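You operate a simulated robot arm through the tools that you are given. There is no shell and no other tool.

Carry out the task below with a simulated robot arm. There is one attempt and no reset: what you move stays moved.

TASK
Kettle on the big burner, milk on the small one, and light both.
Fine: rest the milk pan on the counter to swap; once both stand, high under the kettle, low under the milk, each lit at once. Keep clear of bare flame and boiling steam. Set down upright: kettle.

Only the result counts: the job must be done as asked and must still hold three seconds after the hand-in. Knocking over, shifting, dropping, spilling or breaking anything else fails it.

THE ROBOT
A 7-joint arm with a two-finger parallel gripper, fixed in place. Base frame: the origin is at the foot of the arm, x ahead of it, y to its left, z up. Readings come in mm, degrees, newtons and seconds.
With the tool pointing down near the work surface it reaches from about 200 to 740 mm from the base axis. Its first joint turns from -166.0 to 166.0 degrees. Payload 1.57 kg.
The TCP is the grasp point between the finger pads, 30 mm short of the fingertips. In the tool frame z runs along the fingers and y along their closing line. The gripper opens to 110 mm. The fingers are 24 mm wide and 12 mm thick; the gripper's body (48 by 112 mm) begins 78 mm behind the TCP.
Orientation is that of the tool frame in the base frame, as a unit quaternion [w, x, y, z]. With the fingers straight down and closing along the base's y, the tool's x points along the base's -x, its y along +y and its z along -z.

THE INTERFACE
- The arm moves only by the tool drive_tool. Its argument "motion" is a list of rows, each a list of 3 entries, a list of its own where there are three numbers: the shift along the tool's x, y, z in units of 500 mm (1.0 is 500 mm), then the turn, a rotation vector about the tool's x, y, z in units of 120 degrees (1.0 is 120 degrees), then the gripper command, from -1 (shut) to 1 (fully open), values between in proportion. In form: [[[dx, dy, dz], [ax, ay, az], hand], ...]. A call has 1 to 20 rows; each row is the pose to reach, as a shift and turn from the pose commanded when the call began, along the tool's axes at that moment. A call with a number of a shift or a turn outside -1 to 1 is refused whole. A row lasts 0.2 s, in which the tool goes at most 50 mm and 8.6 degrees; a call with a longer step from one row to the next is refused whole, and so is a gripper value outside its range. A pose out of reach is approached as far as the arm can. The call stops where the force on the tool passes 50 N (or 10 N more than at its start, if that is more) or the arm is blocked; 0.2 s more then pass. Each finger travels about 45 mm/s and halts on what it meets, pressing with about 27 N; the grip force reading is that of the motor and also rises with nothing between the fingers. The clock runs only during rows and for 0.2 s after the last one: add rows that repeat a pose to give the fingers time. It gives the time, the measured TCP pose, the force on the tool (base axes), the opening and the grip force at its end, in the units of the frame above (readings bear some noise), with the torque about the TCP (base axes, N m) and any sound that the robot's microphone picked up.
- Cameras (640 x 400 px; columns grow to the right, rows downward): "scene" is fixed at [400.3, 498.5, 1449]; the picture's right is [-1.00, 0.09, 0.00], its down [0.04, 0.41, -0.91] and it looks along [-0.08, -0.91, -0.41] (base axes); focal length 308 px, centre (320, 200). "wrist" rides on the gripper at [70, 16, -141] in the tool frame; the picture's right is [-0.23, 0.97, 0.00], its down [-0.85, -0.20, -0.48] and it looks along [-0.47, -0.11, 0.88] (tool axes); focal length 222 px, centre (320, 200). There is no depth. A picture from a camera that has moved, and an enlarged one, comes with that camera's place and axes in the base frame and with its lens.
- grab_frame(camera): a new picture of that camera. The clock stands still meanwhile.
- lift_body(by): slides the trunk up (or, below 0, down) by that many mm; the arm rides with it, the base frame stays. It gives what a move gives, with no picture.
- inspect(camera, box): a new picture of the part [left, top, right, bottom] of that camera's present view, enlarged. The clock stands still meanwhile.
- close_job(): hands the job in; it is judged then, once.

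Nothing tells you positions but the pictures and the camera data. Unless the task says otherwise, let go and move clear before handing in.

The tools are called after ">>>" as a command line: name --argument value ..., lists and objects as JSON in quotes. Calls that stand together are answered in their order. drive_tool: Moves the arm, as the interface text tells. Its arguments: {"type":"object","properties":{"motion":{"type":"array","items":{"type":"array"}}},"required":["motion"]} The other tools are called the same way: lift_body (by) slides the trunk up or down; grab_frame (camera) takes a picture; inspect (camera, box) takes an enlarged picture of a part of a camera's view; close_job () hands the job in.

At the start:

```text
clock: 0.0
tcp_pos: [102.2, -425.1, 1234.7]
tcp_rot: [0.001, 0.001, 1.0, 0.0]
force: [-0.9, 0.0, -0.4]
torque: [-0.01, -0.02, 0.02]
grip_width: 109.8
grasp_force: 0.0
trunk travel left (down, up): [-525.0, 65.0]
```

scene: 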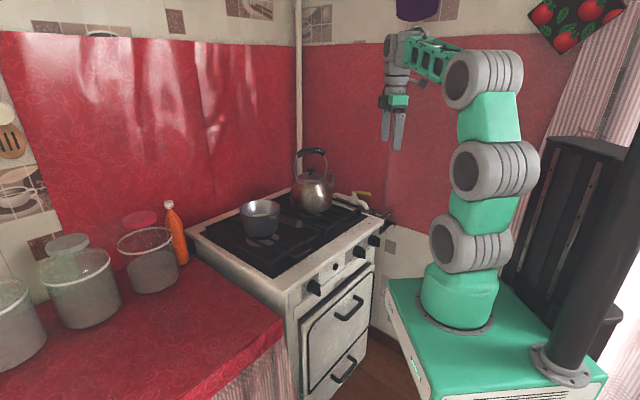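
wrist: 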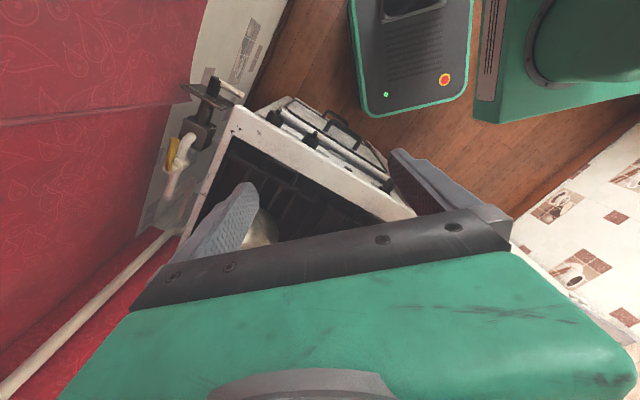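

I see a gas stove in the corner with a pan on the left side and a kettle at the right rear; the arm is up above. I'll look closer at the stove, its knobs and burners before moving.

>>> inspect --camera "scene" --box '[180, 130, 400, 267]'

>>> inspect --camera "scene" --box '[280, 220, 400, 295]'

>>> inspect --camera "scene" --box '[230, 130, 380, 224]'

```text
2.91 times, centred on (290, 198) of scene
camera zoom: at [400.3, 498.5, 1449.0], right [-1.0, 0.09, 0.0], down [0.04, 0.41, -0.91], along [-0.08, -0.91, -0.41], focal length 897 px, centre (407, 204)
```

zoom: 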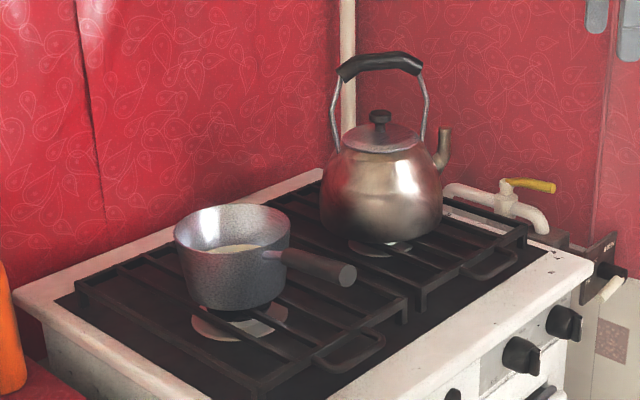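

```text
5.33 times, centred on (340, 258) of scene
camera zoom: at [400.3, 498.5, 1449.0], right [-1.0, 0.09, 0.0], down [0.04, 0.41, -0.91], along [-0.08, -0.91, -0.41], focal length 1645 px, centre (213, -107)
```

zoom: 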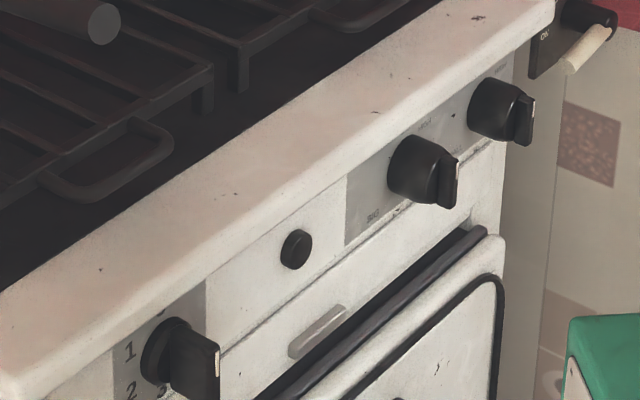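

```text
4.26 times, centred on (305, 177) of scene
camera zoom: at [400.3, 498.5, 1449.0], right [-1.0, 0.09, 0.0], down [0.04, 0.41, -0.91], along [-0.08, -0.91, -0.41], focal length 1312 px, centre (384, 298)
```

zoom: 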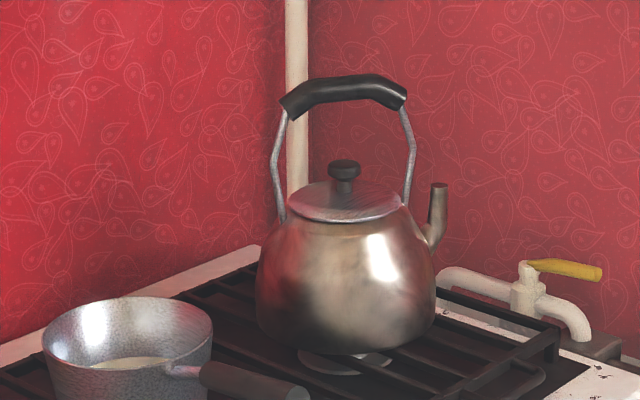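

The pan stands on the left burner and the kettle on the right one; the stove's front faces the robot at about 45°. Next I look at the labels, the button and the valve by the wall before touching anything.

>>> inspect --camera "wrist" --box '[140, 60, 440, 250]'

>>> inspect --camera "scene" --box '[335, 180, 399, 220]'

>>> inspect --camera "scene" --box '[336, 225, 384, 265]'

>>> inspect --camera "scene" --box '[0, 190, 200, 315]'

```text
2.11 times, centred on (290, 155) of wrist
camera zoom: at [33.0, -408.8, 1377.2], right [0.23, 0.97, 0.0], down [0.85, -0.2, 0.48], along [0.47, -0.11, -0.88], focal length 468 px, centre (383, 295)
```

zoom: 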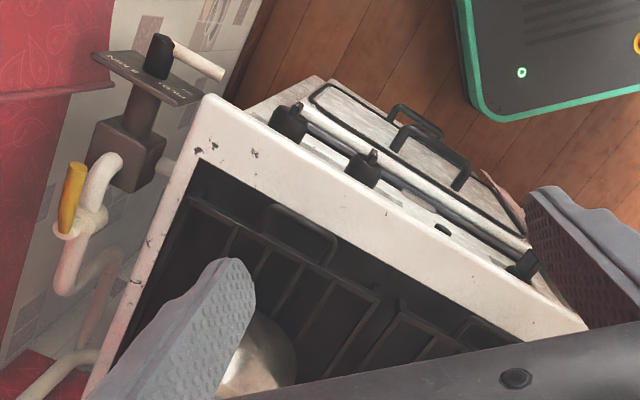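

```text
10.00 times, centred on (367, 200) of scene
camera zoom: at [400.3, 498.5, 1449.0], right [-1.0, 0.09, 0.0], down [0.04, 0.41, -0.91], along [-0.08, -0.91, -0.41], focal length 3084 px, centre (-150, 200)
```

zoom: 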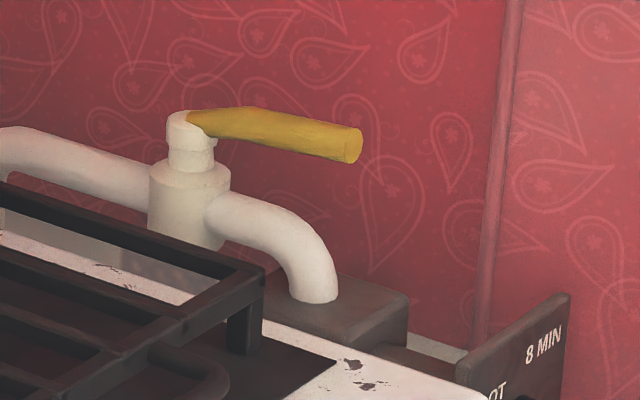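

```text
10.00 times, centred on (360, 245) of scene
camera zoom: at [400.3, 498.5, 1449.0], right [-1.0, 0.09, 0.0], down [0.04, 0.41, -0.91], along [-0.08, -0.91, -0.41], focal length 3084 px, centre (-80, -250)
```

zoom: 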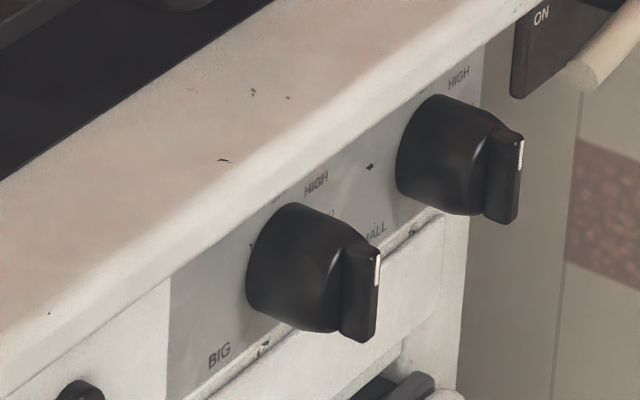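

```text
3.20 times, centred on (100, 252) of scene
camera zoom: at [400.3, 498.5, 1449.0], right [-1.0, 0.09, 0.0], down [0.04, 0.41, -0.91], along [-0.08, -0.91, -0.41], focal length 987 px, centre (1024, 32)
```

zoom: 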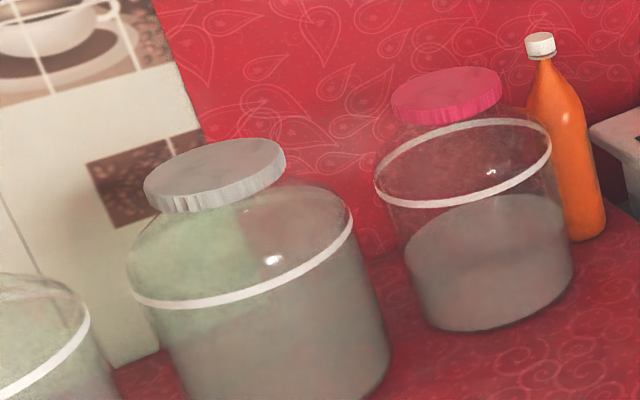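

The gas taps seem labelled BIG (left) and SMALL (right), and there is a plate reading "PILOT / ON / 8 MIN" with a lever beside the stove, plus a yellow-handled valve on the pipe. I'll swing the wrist camera to face the front panel to read it properly.

>>> drive_tool --motion '[[[0.017, 0.018, 0.028], [0, 0, 0.0625], 1], [[0.035, 0.037, 0.056], [0, 0, 0.125], 1], [[0.052, 0.055, 0.084], [0, 0, 0.1875], 1], [[0.069, 0.073, 0.112], [0, 0, 0.25], 1], [[0.087, 0.092, 0.14], [0, 0, 0.3125], 1], [[0.104, 0.11, 0.168], [0, 0, 0.375], 1], [[0.104, 0.11, 0.168], [0, 0, 0.375], 1]]'

```text
clock: 1.6
tcp_pos: [49.9, -367.5, 1150.2]
tcp_rot: [0.0, 0.384, 0.924, 0.0]
force: [-0.4, 0.7, 0.0]
torque: [-0.01, -0.01, 0.0]
grip_width: 109.7
grasp_force: 0.0
trunk travel left (down, up): [-525.0, 65.0]
```

The tool is now square to the stove front. I tilt it and come down in front of the panel, keeping about 100 mm clear of the knobs.

>>> drive_tool --motion '[[[-0.009, 0, 0.073], [0, -0.0625, 0], 1], [[-0.018, 0, 0.147], [0, -0.125, 0], 1], [[-0.027, 0, 0.22], [0, -0.1875, 0], 1], [[-0.036, 0, 0.293], [0, -0.25, 0], 1], [[-0.045, 0, 0.367], [0, -0.3125, 0], 1], [[-0.054, 0, 0.42], [0, -0.375, 0], 1], [[-0.054, 0, 0.42], [0, -0.375, 0], 1]]'

>>> grab_frame --camera "wrist"

>>> grab_frame --camera "scene"

```text
clock: 3.2
tcp_pos: [68.4, -387.5, 941.0]
tcp_rot: [0.354, 0.353, 0.853, -0.146]
force: [0.3, 0.5, -0.9]
torque: [-0.01, -0.05, -0.04]
grip_width: 109.9
grasp_force: 0.0
trunk travel left (down, up): [-525.0, 65.0]
```

```text
taken
camera wrist: at [-25.1, -270.5, 992.6], right [0.8, 0.58, 0.16], down [0.05, -0.33, 0.94], along [0.6, -0.75, -0.29], focal length 222 px, centre (320, 200)
```

wrist: 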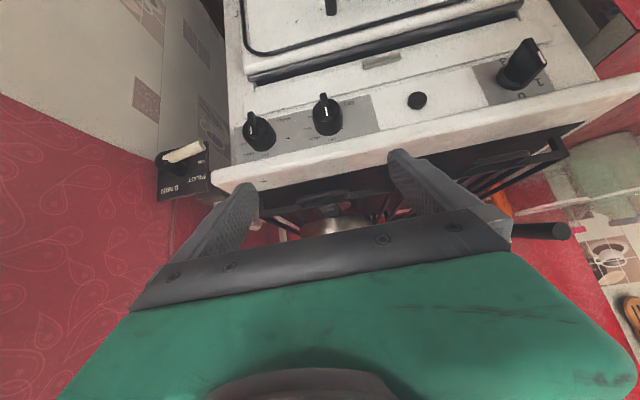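

```text
taken
```

scene: 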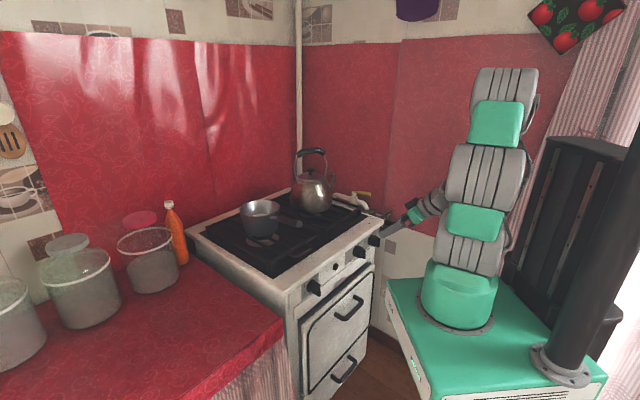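

>>> inspect --camera "wrist" --box '[220, 80, 396, 190]'

>>> inspect --camera "wrist" --box '[145, 125, 245, 205]'

>>> inspect --camera "wrist" --box '[390, 30, 570, 140]'

```text
3.64 times, centred on (308, 135) of wrist
camera zoom: at [-25.1, -270.5, 992.6], right [0.8, 0.58, 0.16], down [0.05, -0.33, 0.94], along [0.6, -0.75, -0.29], focal length 808 px, centre (364, 436)
```

zoom: 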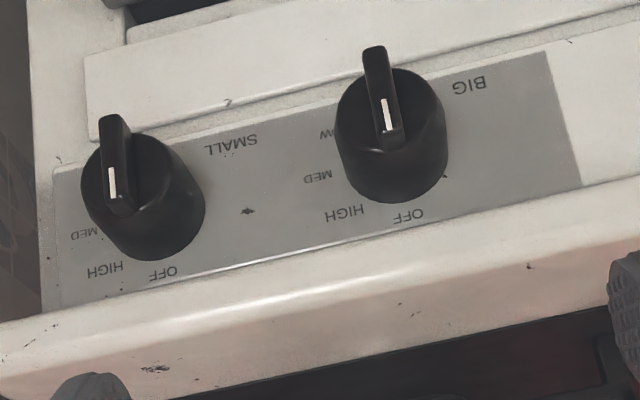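

```text
5.00 times, centred on (195, 165) of wrist
camera zoom: at [-25.1, -270.5, 992.6], right [0.8, 0.58, 0.16], down [0.05, -0.33, 0.94], along [0.6, -0.75, -0.29], focal length 1111 px, centre (945, 375)
```

zoom: 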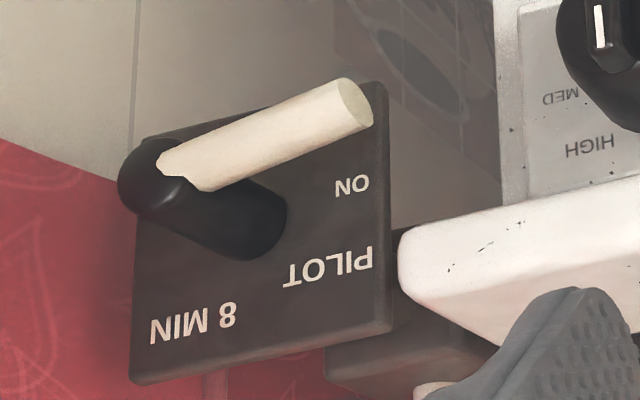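

```text
3.56 times, centred on (480, 85) of wrist
camera zoom: at [-25.1, -270.5, 992.6], right [0.8, 0.58, 0.16], down [0.05, -0.33, 0.94], along [0.6, -0.75, -0.29], focal length 790 px, centre (-249, 609)
```

zoom: 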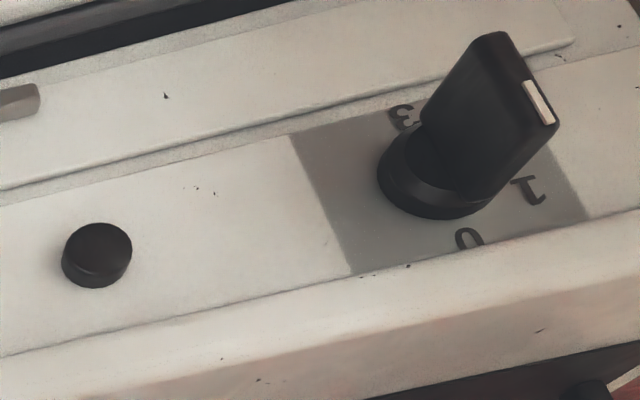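

The panel reads (upside down in this view): OFF at top, then HIGH, MED, LOW clockwise, with BIG on the left tap and SMALL on the right one; both are at OFF. The lever on the plate (ON / PILOT / 8 MIN) needs a frontal look, so I slide the camera sideways toward it.

>>> drive_tool --motion '[[[0.02, -0.06, 0.02], [0, 0, 0], 1], [[0.04, -0.12, 0.04], [0, 0, 0], 1], [[0.06, -0.18, 0.06], [0, 0, 0], 1], [[0.08, -0.24, 0.08], [0, 0, 0], 1], [[0.08, -0.24, 0.08], [0, 0, 0], 1]]'

>>> grab_frame --camera "wrist"

```text
clock: 4.4
tcp_pos: [-14.6, -475.6, 883.6]
tcp_rot: [0.354, 0.353, 0.854, -0.146]
force: [0.5, -0.2, -0.1]
torque: [0.0, -0.03, 0.01]
grip_width: 110.0
grasp_force: 0.0
trunk travel left (down, up): [-525.0, 65.0]
```

```text
taken
camera wrist: at [-108.4, -357.7, 935.6], right [0.8, 0.58, 0.16], down [0.05, -0.33, 0.94], along [0.6, -0.75, -0.29], focal length 222 px, centre (320, 200)
```

wrist: 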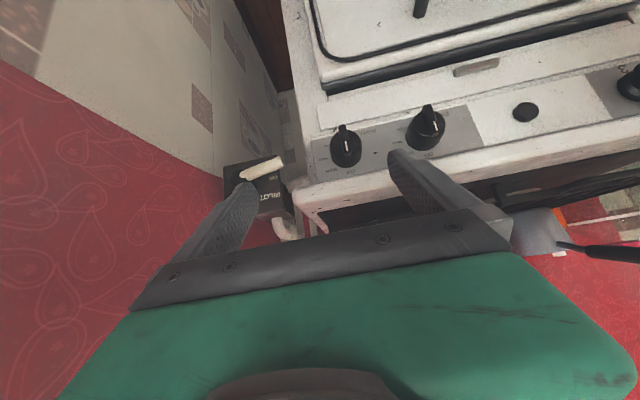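

The plate is hidden by a finger; I tilt the tool further and shift a bit so the plate shows in the free upper part of the picture.

>>> drive_tool --motion '[[[-0.014, -0.033, -0.014], [0, -0.056, 0], 1], [[-0.028, -0.067, -0.028], [0, -0.112, 0], 1], [[-0.042, -0.1, -0.042], [0, -0.167, 0], 1], [[-0.042, -0.1, -0.042], [0, -0.167, 0], 1]]'

>>> grab_frame --camera "wrist"

```text
clock: 5.4
tcp_pos: [-50.3, -507.8, 914.2]
tcp_rot: [0.498, 0.323, 0.779, -0.205]
force: [-0.3, 0.0, 0.2]
torque: [0.02, -0.03, -0.02]
grip_width: 109.8
grasp_force: 0.0
trunk travel left (down, up): [-525.0, 65.0]
```

```text
taken
camera wrist: at [-150.4, -385.7, 911.0], right [0.76, 0.62, 0.21], down [-0.19, -0.09, 0.98], along [0.62, -0.78, 0.05], focal length 222 px, centre (320, 200)
```

wrist: 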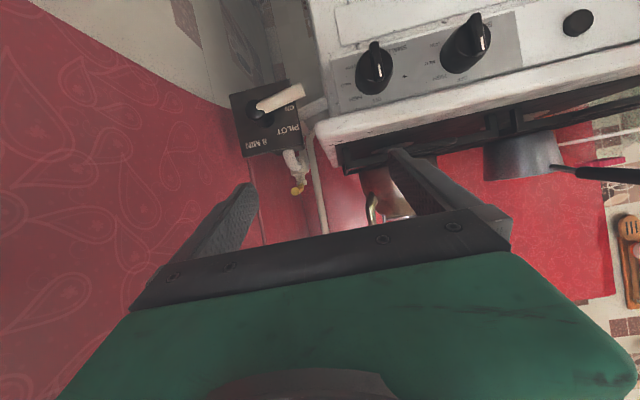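

>>> inspect --camera "wrist" --box '[220, 70, 340, 200]'

>>> inspect --camera "wrist" --box '[325, 0, 525, 120]'

```text
3.08 times, centred on (280, 135) of wrist
camera zoom: at [-150.4, -385.7, 911.0], right [0.76, 0.62, 0.21], down [-0.19, -0.09, 0.98], along [0.62, -0.78, 0.05], focal length 684 px, centre (443, 400)
```

zoom: 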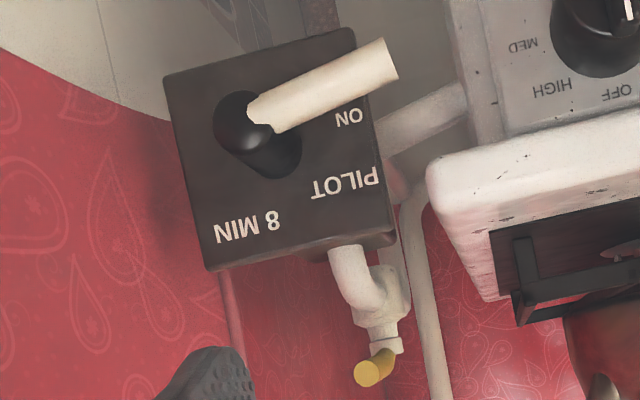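

```text
3.20 times, centred on (425, 60) of wrist
camera zoom: at [-150.4, -385.7, 911.0], right [0.76, 0.62, 0.21], down [-0.19, -0.09, 0.98], along [0.62, -0.78, 0.05], focal length 711 px, centre (-16, 648)
```

zoom: 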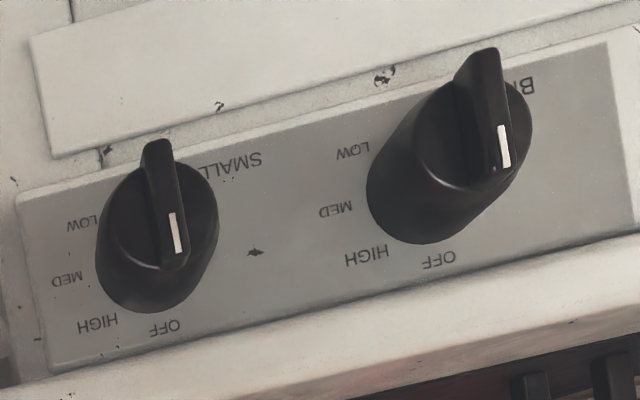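

The lever on the timer plate currently points at 9 o'clock, right by "ON", with "PILOT" and "8 MIN" further round clockwise. Before deciding on it, I look at the burners for any pilot flame and for sizes.

>>> inspect --camera "scene" --box '[235, 215, 300, 256]'

>>> inspect --camera "scene" --box '[285, 195, 350, 236]'

>>> inspect --camera "scene" --box '[360, 200, 400, 232]'

```text
9.76 times, centred on (268, 236) of scene
camera zoom: at [400.3, 498.5, 1449.0], right [-1.0, 0.09, 0.0], down [0.04, 0.41, -0.91], along [-0.08, -0.91, -0.41], focal length 3009 px, centre (832, -146)
```

zoom: 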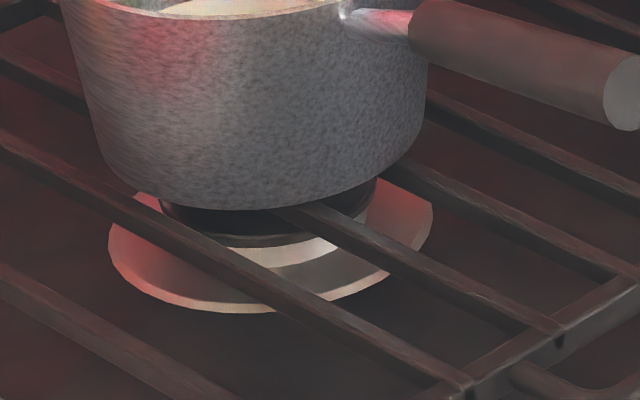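

```text
9.76 times, centred on (318, 216) of scene
camera zoom: at [400.3, 498.5, 1449.0], right [-1.0, 0.09, 0.0], down [0.04, 0.41, -0.91], along [-0.08, -0.91, -0.41], focal length 3009 px, centre (344, 49)
```

zoom: 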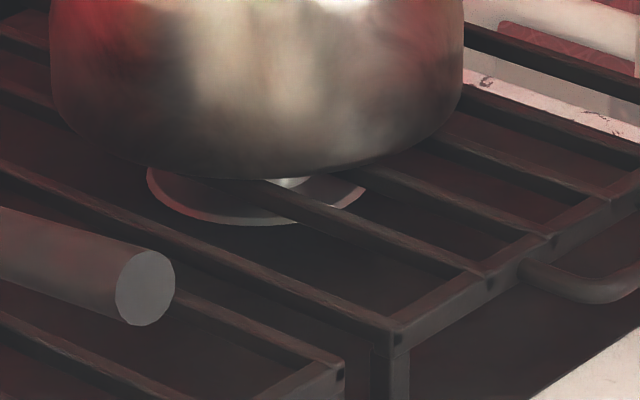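

```text
12.50 times, centred on (380, 216) of scene
camera zoom: at [400.3, 498.5, 1449.0], right [-1.0, 0.09, 0.0], down [0.04, 0.41, -0.91], along [-0.08, -0.91, -0.41], focal length 3855 px, centre (-430, 0)
```

zoom: 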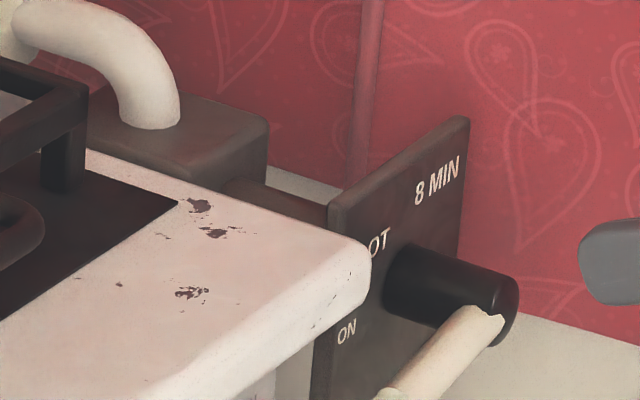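

The left burner is clearly the larger one, matching the BIG tap, so kettle and pan must swap. I now raise the arm and look at the stove top from above and in front.

>>> drive_tool --motion '[[[-0.068, 0, -0.032], [0, 0, 0], 1], [[-0.136, 0, -0.064], [0, 0, 0], 1], [[-0.204, 0, -0.095], [0, 0, 0], 1], [[-0.272, 0, -0.127], [0, 0, 0], 1], [[-0.315, 0.0675, -0.114], [0, 0.021, 0], 1], [[-0.359, 0.135, -0.102], [0, 0.042, 0], 1], [[-0.402, 0.2025, -0.089], [0, 0.063, 0], 1], [[-0.446, 0.27, -0.077], [0, 0.084, 0], 1], [[-0.489, 0.3375, -0.064], [0, 0.104, 0], 1], [[-0.532, 0.405, -0.051], [0, 0.125, 0], 1], [[-0.576, 0.4725, -0.039], [0, 0.146, 0], 1], [[-0.619, 0.54, -0.026], [0, 0.167, 0], 1], [[-0.619, 0.54, -0.026], [0, 0.167, 0], 1]]'

>>> grab_frame --camera "wrist"

```text
clock: 8.2
tcp_pos: [222.8, -402.9, 1199.5]
tcp_rot: [0.354, 0.354, 0.853, -0.146]
force: [0.8, 0.4, 0.1]
torque: [-0.01, -0.01, 0.0]
grip_width: 110.1
grasp_force: 0.0
trunk travel left (down, up): [-525.0, 65.0]
```

```text
taken
camera wrist: at [129.3, -286.3, 1250.7], right [0.8, 0.57, 0.16], down [0.05, -0.33, 0.94], along [0.6, -0.75, -0.29], focal length 222 px, centre (320, 200)
```

wrist: 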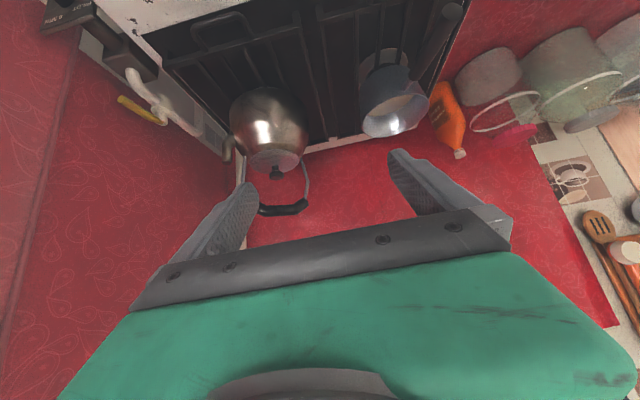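

>>> inspect --camera "wrist" --box '[130, 0, 480, 220]'

>>> inspect --camera "wrist" --box '[40, 0, 240, 130]'

>>> inspect --camera "wrist" --box '[340, 20, 460, 150]'

```text
1.82 times, centred on (305, 110) of wrist
camera zoom: at [129.3, -286.3, 1250.7], right [0.8, 0.57, 0.16], down [0.05, -0.33, 0.94], along [0.6, -0.75, -0.29], focal length 404 px, centre (347, 364)
```

zoom: 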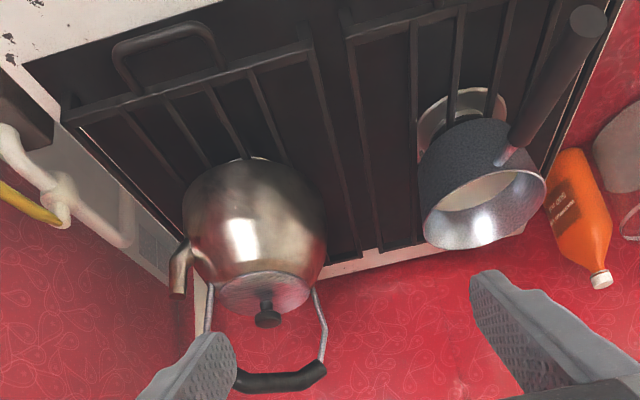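

```text
3.08 times, centred on (140, 65) of wrist
camera zoom: at [129.3, -286.3, 1250.7], right [0.8, 0.57, 0.16], down [0.05, -0.33, 0.94], along [0.6, -0.75, -0.29], focal length 684 px, centre (874, 615)
```

zoom: 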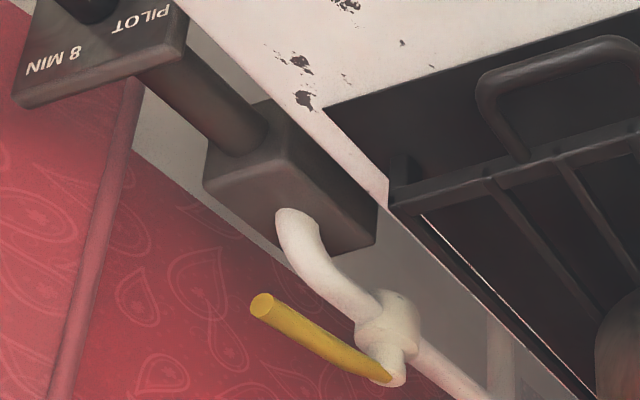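

```text
3.08 times, centred on (400, 85) of wrist
camera zoom: at [129.3, -286.3, 1250.7], right [0.8, 0.57, 0.16], down [0.05, -0.33, 0.94], along [0.6, -0.75, -0.29], focal length 684 px, centre (74, 554)
```

zoom: 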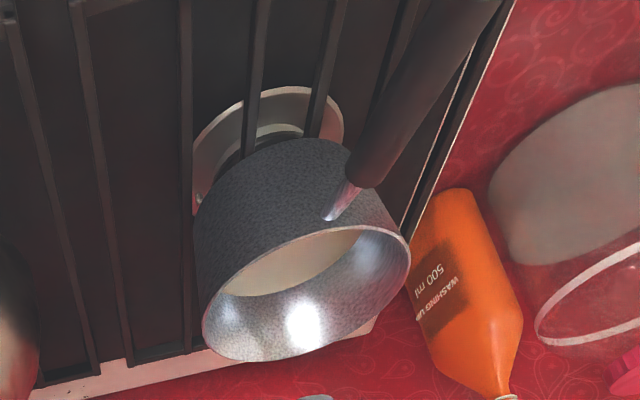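

The pan sits near (527, -491) with its handle pointing toward the robot (from about (461,-409,980) to (391,-320,1001)); the kettle's handle bar is near (333,-659,1133), running along the stove front direction. I go to a pre-grasp above the pan's handle and check alignment.

>>> drive_tool --motion '[[[-0.006, 0.056, 0.066], [0.007, 0, 0.007], 1], [[-0.013, 0.111, 0.132], [0.013, 0, 0.013], 1], [[-0.019, 0.167, 0.198], [0.02, 0, 0.02], 1], [[-0.025, 0.222, 0.264], [0.027, 0, 0.027], 1], [[-0.032, 0.278, 0.33], [0.033, 0, 0.033], 1], [[-0.038, 0.333, 0.396], [0.04, 0, 0.04], 1], [[-0.038, 0.333, 0.396], [0.04, 0, 0.04], 1]]'

>>> grab_frame --camera "wrist"

>>> grab_frame --camera "scene"

```text
clock: 9.8
tcp_pos: [448.8, -391.6, 1072.7]
tcp_rot: [0.344, 0.404, 0.831, -0.167]
force: [0.6, 0.0, 0.0]
torque: [0.02, 0.01, 0.02]
grip_width: 110.3
grasp_force: 0.1
trunk travel left (down, up): [-525.0, 65.0]
```

```text
taken
camera wrist: at [370.8, -264.6, 1125.3], right [0.86, 0.48, 0.16], down [0.01, -0.33, 0.94], along [0.5, -0.81, -0.29], focal length 222 px, centre (320, 200)
```

wrist: 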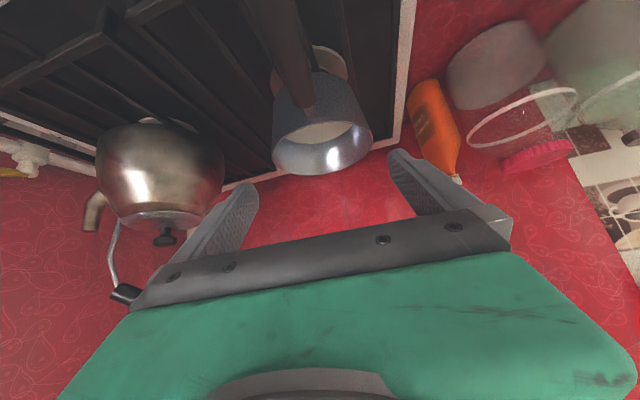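

```text
taken
```

scene: 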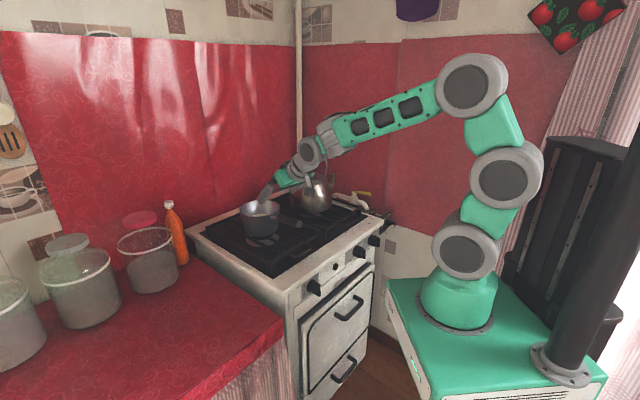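

>>> inspect --camera "wrist" --box '[220, 0, 400, 190]'

>>> inspect --camera "scene" --box '[230, 160, 340, 250]'

```text
2.11 times, centred on (310, 95) of wrist
camera zoom: at [370.8, -264.6, 1125.3], right [0.86, 0.48, 0.16], down [0.01, -0.33, 0.94], along [0.5, -0.81, -0.29], focal length 468 px, centre (341, 421)
```

zoom: 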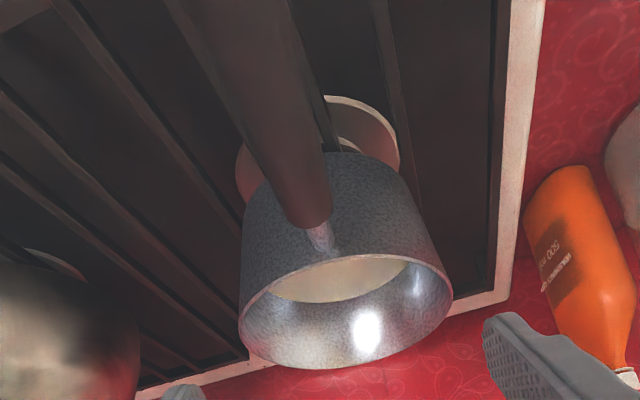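

```text
4.44 times, centred on (285, 205) of scene
camera zoom: at [400.3, 498.5, 1449.0], right [-1.0, 0.09, 0.0], down [0.04, 0.41, -0.91], along [-0.08, -0.91, -0.41], focal length 1371 px, centre (476, 178)
```

zoom: 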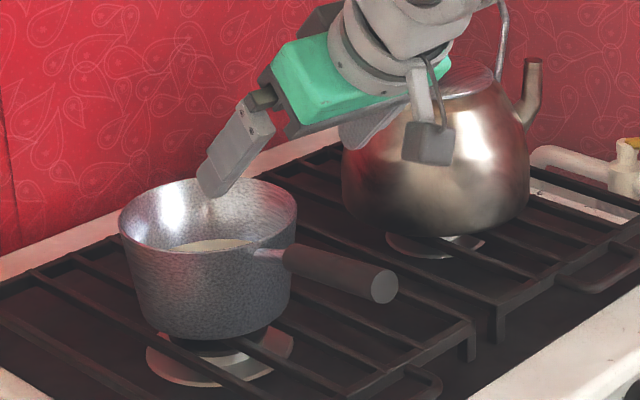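

The handle is well centred below the fingers: descend about 88 mm straight down onto it and check before closing.

>>> drive_tool --motion '[[[0.031, 0, 0.031], [0, 0, 0], 0.2], [[0.062, 0, 0.062], [0, 0, 0], 0.2], [[0.093, 0, 0.093], [0, 0, 0], 0.2], [[0.124, 0, 0.124], [0, 0, 0], 0.2], [[0.124, 0, 0.124], [0, 0, 0], 0.2]]'

>>> grab_frame --camera "wrist"

>>> inspect --camera "scene" --box '[230, 160, 340, 250]'

```text
clock: 11.0
tcp_pos: [449.0, -391.2, 986.6]
tcp_rot: [0.344, 0.403, 0.831, -0.167]
force: [-0.8, 0.3, -0.1]
torque: [-0.03, -0.01, 0.01]
grip_width: 65.7
grasp_force: 0.1
trunk travel left (down, up): [-525.0, 65.0]
```

```text
taken
camera wrist: at [370.2, -263.8, 1037.7], right [0.86, 0.48, 0.16], down [0.01, -0.33, 0.94], along [0.5, -0.81, -0.29], focal length 222 px, centre (320, 200)
```

wrist: 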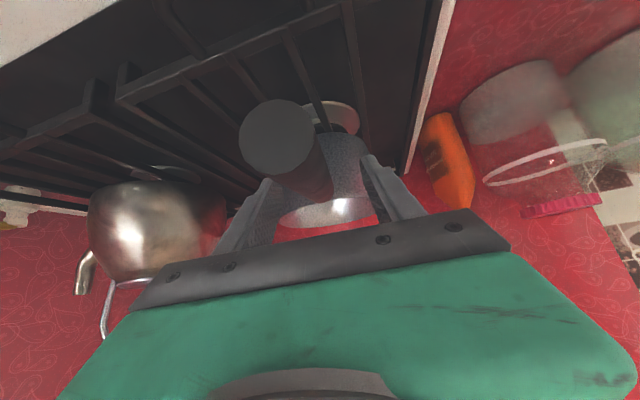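

```text
4.44 times, centred on (285, 205) of scene
camera zoom: at [400.3, 498.5, 1449.0], right [-1.0, 0.09, 0.0], down [0.04, 0.41, -0.91], along [-0.08, -0.91, -0.41], focal length 1371 px, centre (476, 178)
```

zoom: 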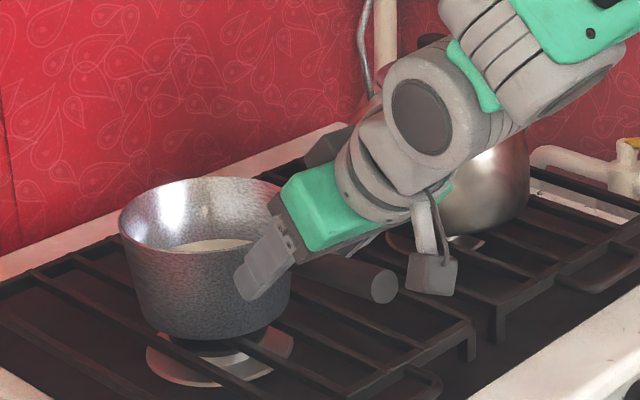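

The handle lies between the fingers. Closing the gripper on it now.

>>> drive_tool --motion '[[[0, 0, 0], [0, 0, 0], -1], [[0, 0, 0], [0, 0, 0], -1], [[0, 0, 0], [0, 0, 0], -1], [[0, 0, 0], [0, 0, 0], -1], [[0, 0, 0], [0, 0, 0], -1], [[0, 0, 0], [0, 0, 0], -1]]'

```text
clock: 12.4
tcp_pos: [448.8, -391.0, 986.1]
tcp_rot: [0.344, 0.404, 0.831, -0.167]
force: [-0.4, 0.1, -0.5]
torque: [-0.01, 0.04, -0.26]
grip_width: 26.0
grasp_force: 27.2
trunk travel left (down, up): [-525.0, 65.0]
```

Gripped at 26 mm. A small test lift of 6 mm to see whether the pan stays level.

>>> drive_tool --motion '[[[-0.004, 0, -0.004], [0, 0, 0], -1], [[-0.0085, 0, -0.0085], [0, 0, 0], -1], [[-0.0085, 0, -0.0085], [0, 0, 0], -1]]'

>>> inspect --camera "scene" --box '[230, 160, 340, 250]'

>>> inspect --camera "wrist" --box '[220, 60, 420, 240]'

```text
clock: 13.2
tcp_pos: [450.3, -390.6, 990.6]
tcp_rot: [0.342, 0.404, 0.832, -0.166]
force: [-0.6, 0.7, 0.1]
torque: [0.6, 0.51, -0.07]
grip_width: 25.9
grasp_force: 27.6
trunk travel left (down, up): [-525.0, 65.0]
```

```text
4.44 times, centred on (285, 205) of scene
camera zoom: at [400.3, 498.5, 1449.0], right [-1.0, 0.09, 0.0], down [0.04, 0.41, -0.91], along [-0.08, -0.91, -0.41], focal length 1371 px, centre (476, 178)
```

zoom: 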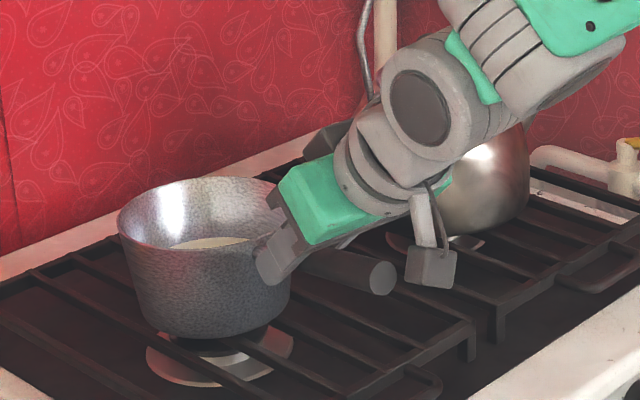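

```text
2.22 times, centred on (320, 150) of wrist
camera zoom: at [370.7, -264.4, 1042.7], right [0.86, 0.48, 0.16], down [0.01, -0.33, 0.94], along [0.5, -0.81, -0.29], focal length 494 px, centre (320, 311)
```

zoom: 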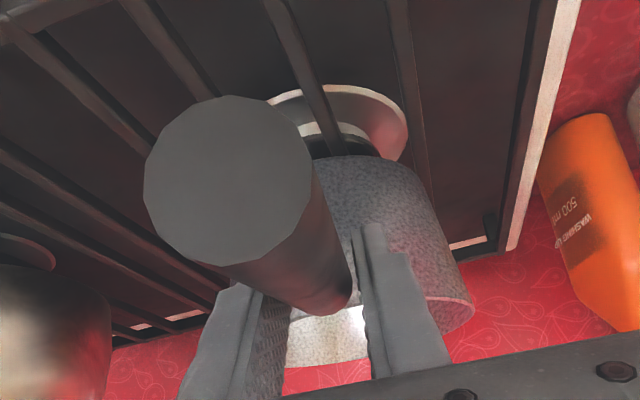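

Torque rose to about 0.8 N·m. I zoom on the pan's bottom to see whether it lifted level or is pivoting in the grip.

>>> inspect --camera "scene" --box '[235, 190, 305, 250]'

>>> inspect --camera "wrist" --box '[290, 90, 390, 160]'

```text
6.67 times, centred on (270, 220) of scene
camera zoom: at [400.3, 498.5, 1449.0], right [-1.0, 0.09, 0.0], down [0.04, 0.41, -0.91], along [-0.08, -0.91, -0.41], focal length 2056 px, centre (653, 67)
```

zoom: 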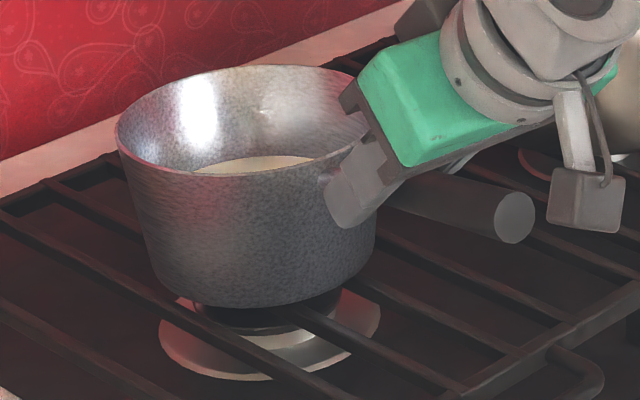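

```text
5.71 times, centred on (340, 125) of wrist
camera zoom: at [370.7, -264.4, 1042.7], right [0.86, 0.48, 0.16], down [0.01, -0.33, 0.94], along [0.5, -0.81, -0.29], focal length 1269 px, centre (206, 629)
```

zoom: 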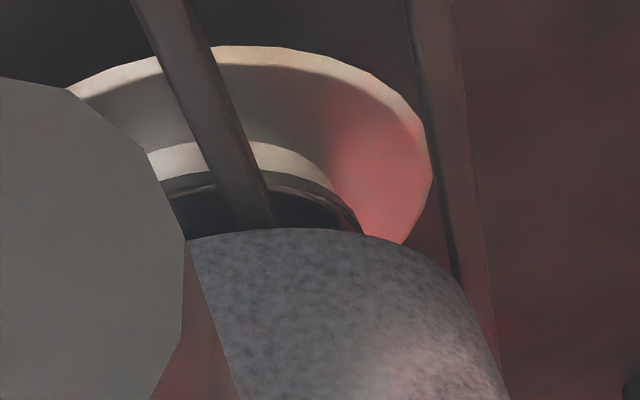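

>>> drive_tool --motion '[[[-0.0045, 0, -0.0045], [0, 0, 0], -1], [[-0.0085, 0, -0.0085], [0, 0, 0], -1], [[-0.0085, 0, -0.0085], [0, 0, 0], -1]]'

>>> inspect --camera "scene" --box '[235, 190, 305, 250]'

>>> inspect --camera "wrist" --box '[220, 60, 420, 240]'

```text
clock: 14.0
tcp_pos: [448.7, -393.1, 997.8]
tcp_rot: [0.344, 0.403, 0.832, -0.166]
force: [0.3, 0.0, -8.8]
torque: [0.63, 0.46, 0.05]
grip_width: 25.9
grasp_force: 26.9
trunk travel left (down, up): [-525.0, 65.0]
```

```text
6.67 times, centred on (270, 220) of scene
camera zoom: at [400.3, 498.5, 1449.0], right [-1.0, 0.09, 0.0], down [0.04, 0.41, -0.91], along [-0.08, -0.91, -0.41], focal length 2056 px, centre (653, 67)
```

zoom: 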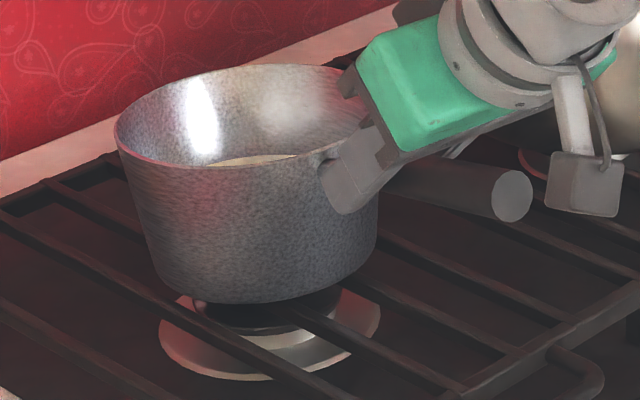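

```text
2.22 times, centred on (320, 150) of wrist
camera zoom: at [371.2, -265.7, 1049.4], right [0.86, 0.48, 0.16], down [0.01, -0.33, 0.94], along [0.5, -0.81, -0.29], focal length 494 px, centre (320, 311)
```

zoom: 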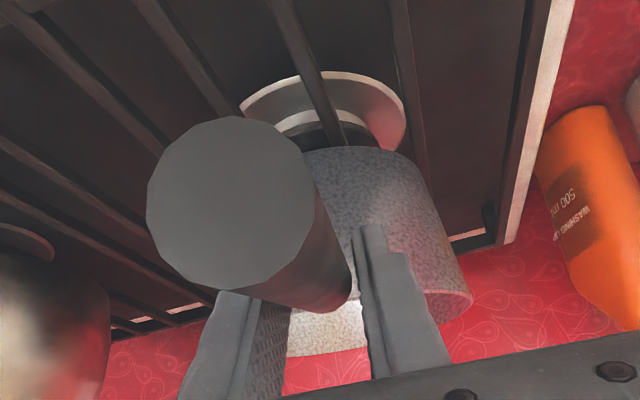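

The pan pivots in the handle grip (far edge still resting), so that hold is too weak for level carrying. I set it back down, release, and will instead pinch the pan's wall beside the handle, where the lever arm is shorter.

>>> drive_tool --motion '[[[0.0045, 0, 0.0045], [0, 0, 0], -1], [[0.009, 0, 0.009], [0, 0, 0], -1], [[0.0135, 0, 0.0135], [0, 0, 0], -1], [[0.017, 0, 0.017], [0, 0, 0], -1], [[0.017, 0, 0.017], [0, 0, 0], -1], [[0.017, 0, 0.017], [0, 0, 0], -0.3], [[0.017, 0, 0.017], [0, 0, 0], 0.2], [[0.017, 0, 0.017], [0, 0, 0], 0.2], [[0.017, 0, 0.017], [0, 0, 0], 0.2]]'

>>> inspect --camera "scene" --box '[235, 190, 305, 250]'

```text
clock: 16.0
tcp_pos: [450.2, -392.1, 985.5]
tcp_rot: [0.344, 0.404, 0.831, -0.167]
force: [0.3, -0.1, 0.4]
torque: [0.03, 0.01, 0.0]
grip_width: 66.0
grasp_force: 0.0
trunk travel left (down, up): [-525.0, 65.0]
```

```text
6.67 times, centred on (270, 220) of scene
camera zoom: at [400.3, 498.5, 1449.0], right [-1.0, 0.09, 0.0], down [0.04, 0.41, -0.91], along [-0.08, -0.91, -0.41], focal length 2056 px, centre (653, 67)
```

zoom: 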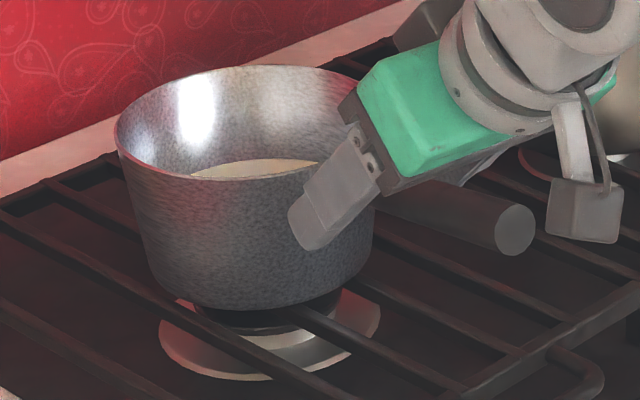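

The pan is back down unharmed and released. Now up and reorient the tool to near-vertical with the fingers closing along base y, to straddle the pan wall on its +y side.

>>> drive_tool --motion '[[[-0.052, 0, -0.052], [0, 0, 0], 0.2], [[-0.104, 0, -0.104], [0, 0, 0], 0.2], [[-0.156, 0, -0.156], [0, 0, 0], 0.2], [[-0.161, 0.0129, -0.1456], [-0.0081, 0.0332, -0.0493], 0.2], [[-0.166, 0.0258, -0.1351], [-0.0161, 0.0664, -0.0985], 0.2], [[-0.171, 0.0387, -0.1247], [-0.0242, 0.0995, -0.1478], 0.2], [[-0.176, 0.0516, -0.1142], [-0.0322, 0.1327, -0.197], 0.2], [[-0.1815, 0.0645, -0.1038], [-0.0403, 0.1659, -0.2463], 0.2], [[-0.1866, 0.0774, -0.0934], [-0.0484, 0.1991, -0.2956], 0.2], [[-0.1917, 0.0903, -0.0829], [-0.0564, 0.2323, -0.3448], 0.2], [[-0.1968, 0.1032, -0.0725], [-0.0645, 0.2654, -0.3941], 0.2], [[-0.202, 0.116, -0.062], [-0.0725, 0.2986, -0.4433], 0.2], [[-0.202, 0.116, -0.062], [-0.0725, 0.2986, -0.4433], 0.2]]'

>>> grab_frame --camera "wrist"

>>> grab_frame --camera "scene"

```text
clock: 18.8
tcp_pos: [527.1, -395.6, 1080.7]
tcp_rot: [0.0, -0.001, 0.994, -0.114]
force: [0.2, 0.1, -0.5]
torque: [-0.02, 0.02, 0.0]
grip_width: 66.0
grasp_force: 0.0
trunk travel left (down, up): [-525.0, 65.0]
```

```text
taken
camera wrist: at [458.3, -348.1, 1214.6], right [0.23, 0.95, -0.22], down [0.86, -0.09, 0.51], along [0.47, -0.3, -0.83], focal length 222 px, centre (320, 200)
```

wrist: 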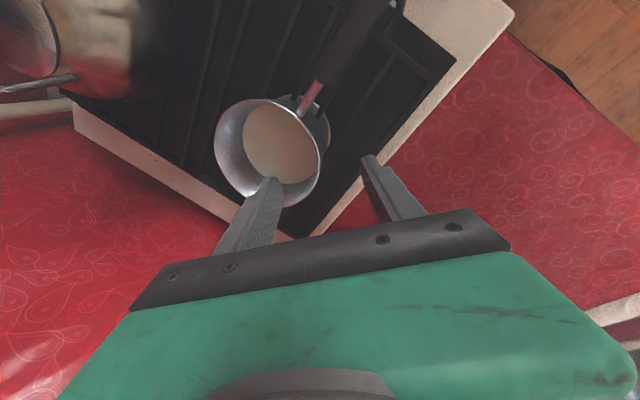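

```text
taken
```

scene: 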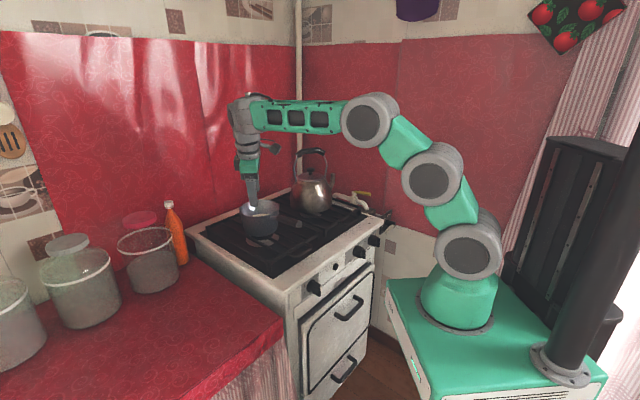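

>>> inspect --camera "wrist" --box '[190, 60, 430, 220]'

>>> inspect --camera "scene" --box '[220, 150, 310, 245]'

```text
2.50 times, centred on (310, 140) of wrist
camera zoom: at [458.3, -348.1, 1214.6], right [0.23, 0.95, -0.22], down [0.86, -0.09, 0.51], along [0.47, -0.3, -0.83], focal length 555 px, centre (345, 350)
```

zoom: 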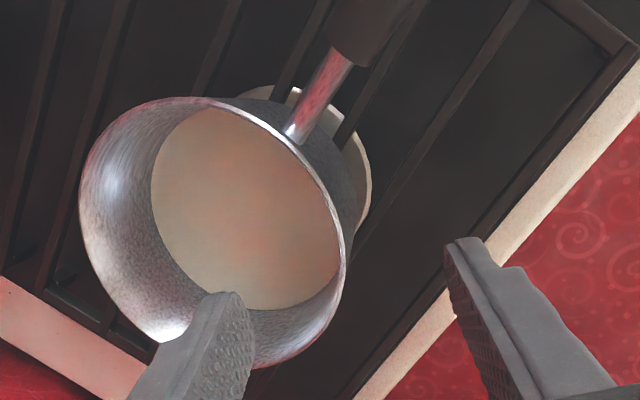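

```text
4.21 times, centred on (265, 198) of scene
camera zoom: at [400.3, 498.5, 1449.0], right [-1.0, 0.09, 0.0], down [0.04, 0.41, -0.91], along [-0.08, -0.91, -0.41], focal length 1299 px, centre (552, 210)
```

zoom: 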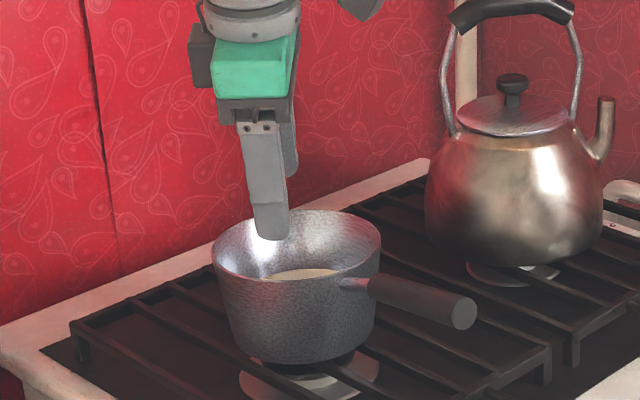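

The rim centre works out at about (525, -490, 982), wall tapering inward ~12°. I descend partway with the fingers about 50 mm apart and check that they will straddle the wall.

>>> drive_tool --motion '[[[0.001, -0.002, 0.05], [0, 0, 0], -0.09], [[0.002, -0.004, 0.1], [0, 0, 0], -0.09], [[0.003, -0.0056, 0.14], [0, 0, 0], -0.09], [[0.003, -0.0056, 0.14], [0, 0, 0], -0.09]]'

>>> inspect --camera "wrist" --box '[190, 60, 430, 220]'

>>> inspect --camera "scene" --box '[230, 170, 310, 245]'

```text
clock: 19.8
tcp_pos: [525.4, -415.8, 1009.4]
tcp_rot: [0.001, 0.0, 0.994, -0.112]
force: [-0.5, 0.8, 0.5]
torque: [-0.02, 0.03, -0.01]
grip_width: 50.2
grasp_force: 0.0
trunk travel left (down, up): [-525.0, 65.0]
```

```text
2.50 times, centred on (310, 140) of wrist
camera zoom: at [456.2, -368.0, 1144.6], right [0.23, 0.95, -0.22], down [0.85, -0.09, 0.51], along [0.47, -0.3, -0.83], focal length 555 px, centre (345, 350)
```

zoom: 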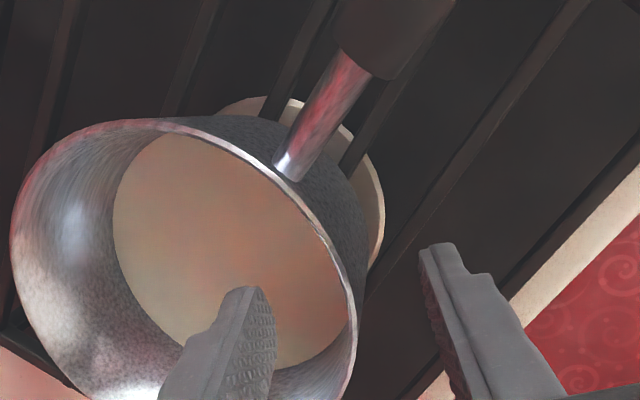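

```text
5.33 times, centred on (270, 208) of scene
camera zoom: at [400.3, 498.5, 1449.0], right [-1.0, 0.09, 0.0], down [0.04, 0.41, -0.91], along [-0.08, -0.91, -0.41], focal length 1645 px, centre (587, 160)
```

zoom: 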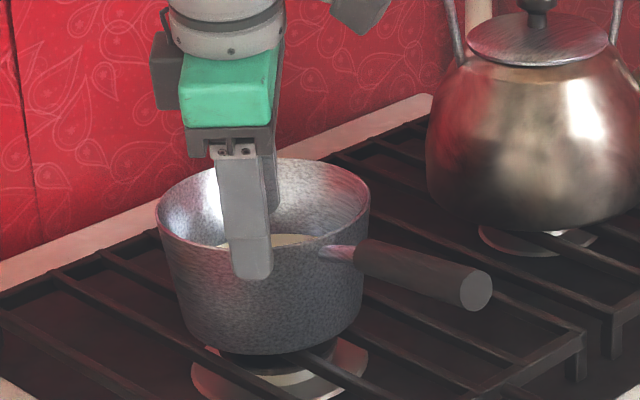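

Fingers straddle the wall properly. Lowering the last 41 mm.

>>> drive_tool --motion '[[[0, 0.001, 0.027], [0, 0, 0], -0.09], [[0, 0.002, 0.055], [0, 0, 0], -0.09], [[0, 0.0026, 0.082], [0, 0, 0], -0.09], [[0, 0.0026, 0.082], [0, 0, 0], -0.09]]'

>>> inspect --camera "wrist" --box '[190, 60, 430, 220]'

>>> inspect --camera "scene" --box '[230, 170, 310, 245]'

```text
clock: 20.8
tcp_pos: [523.7, -423.2, 970.4]
tcp_rot: [0.0, 0.0, 0.994, -0.113]
force: [0.0, -0.3, -0.1]
torque: [0.02, 0.0, -0.02]
grip_width: 50.1
grasp_force: 0.0
trunk travel left (down, up): [-525.0, 65.0]
```

```text
2.50 times, centred on (310, 140) of wrist
camera zoom: at [455.1, -375.6, 1106.7], right [0.23, 0.95, -0.22], down [0.85, -0.09, 0.51], along [0.47, -0.3, -0.83], focal length 555 px, centre (345, 350)
```

zoom: 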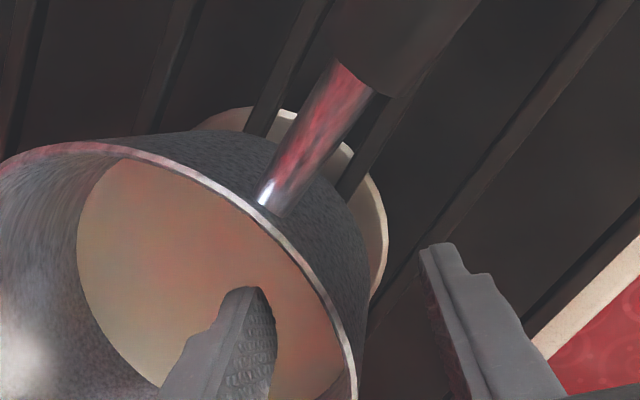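

```text
5.33 times, centred on (270, 208) of scene
camera zoom: at [400.3, 498.5, 1449.0], right [-1.0, 0.09, 0.0], down [0.04, 0.41, -0.91], along [-0.08, -0.91, -0.41], focal length 1645 px, centre (587, 160)
```

zoom: 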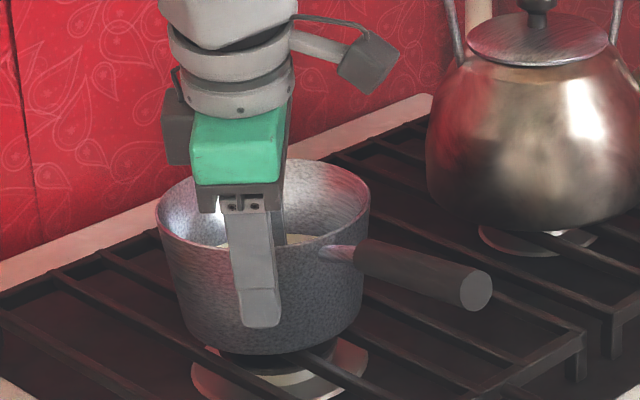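

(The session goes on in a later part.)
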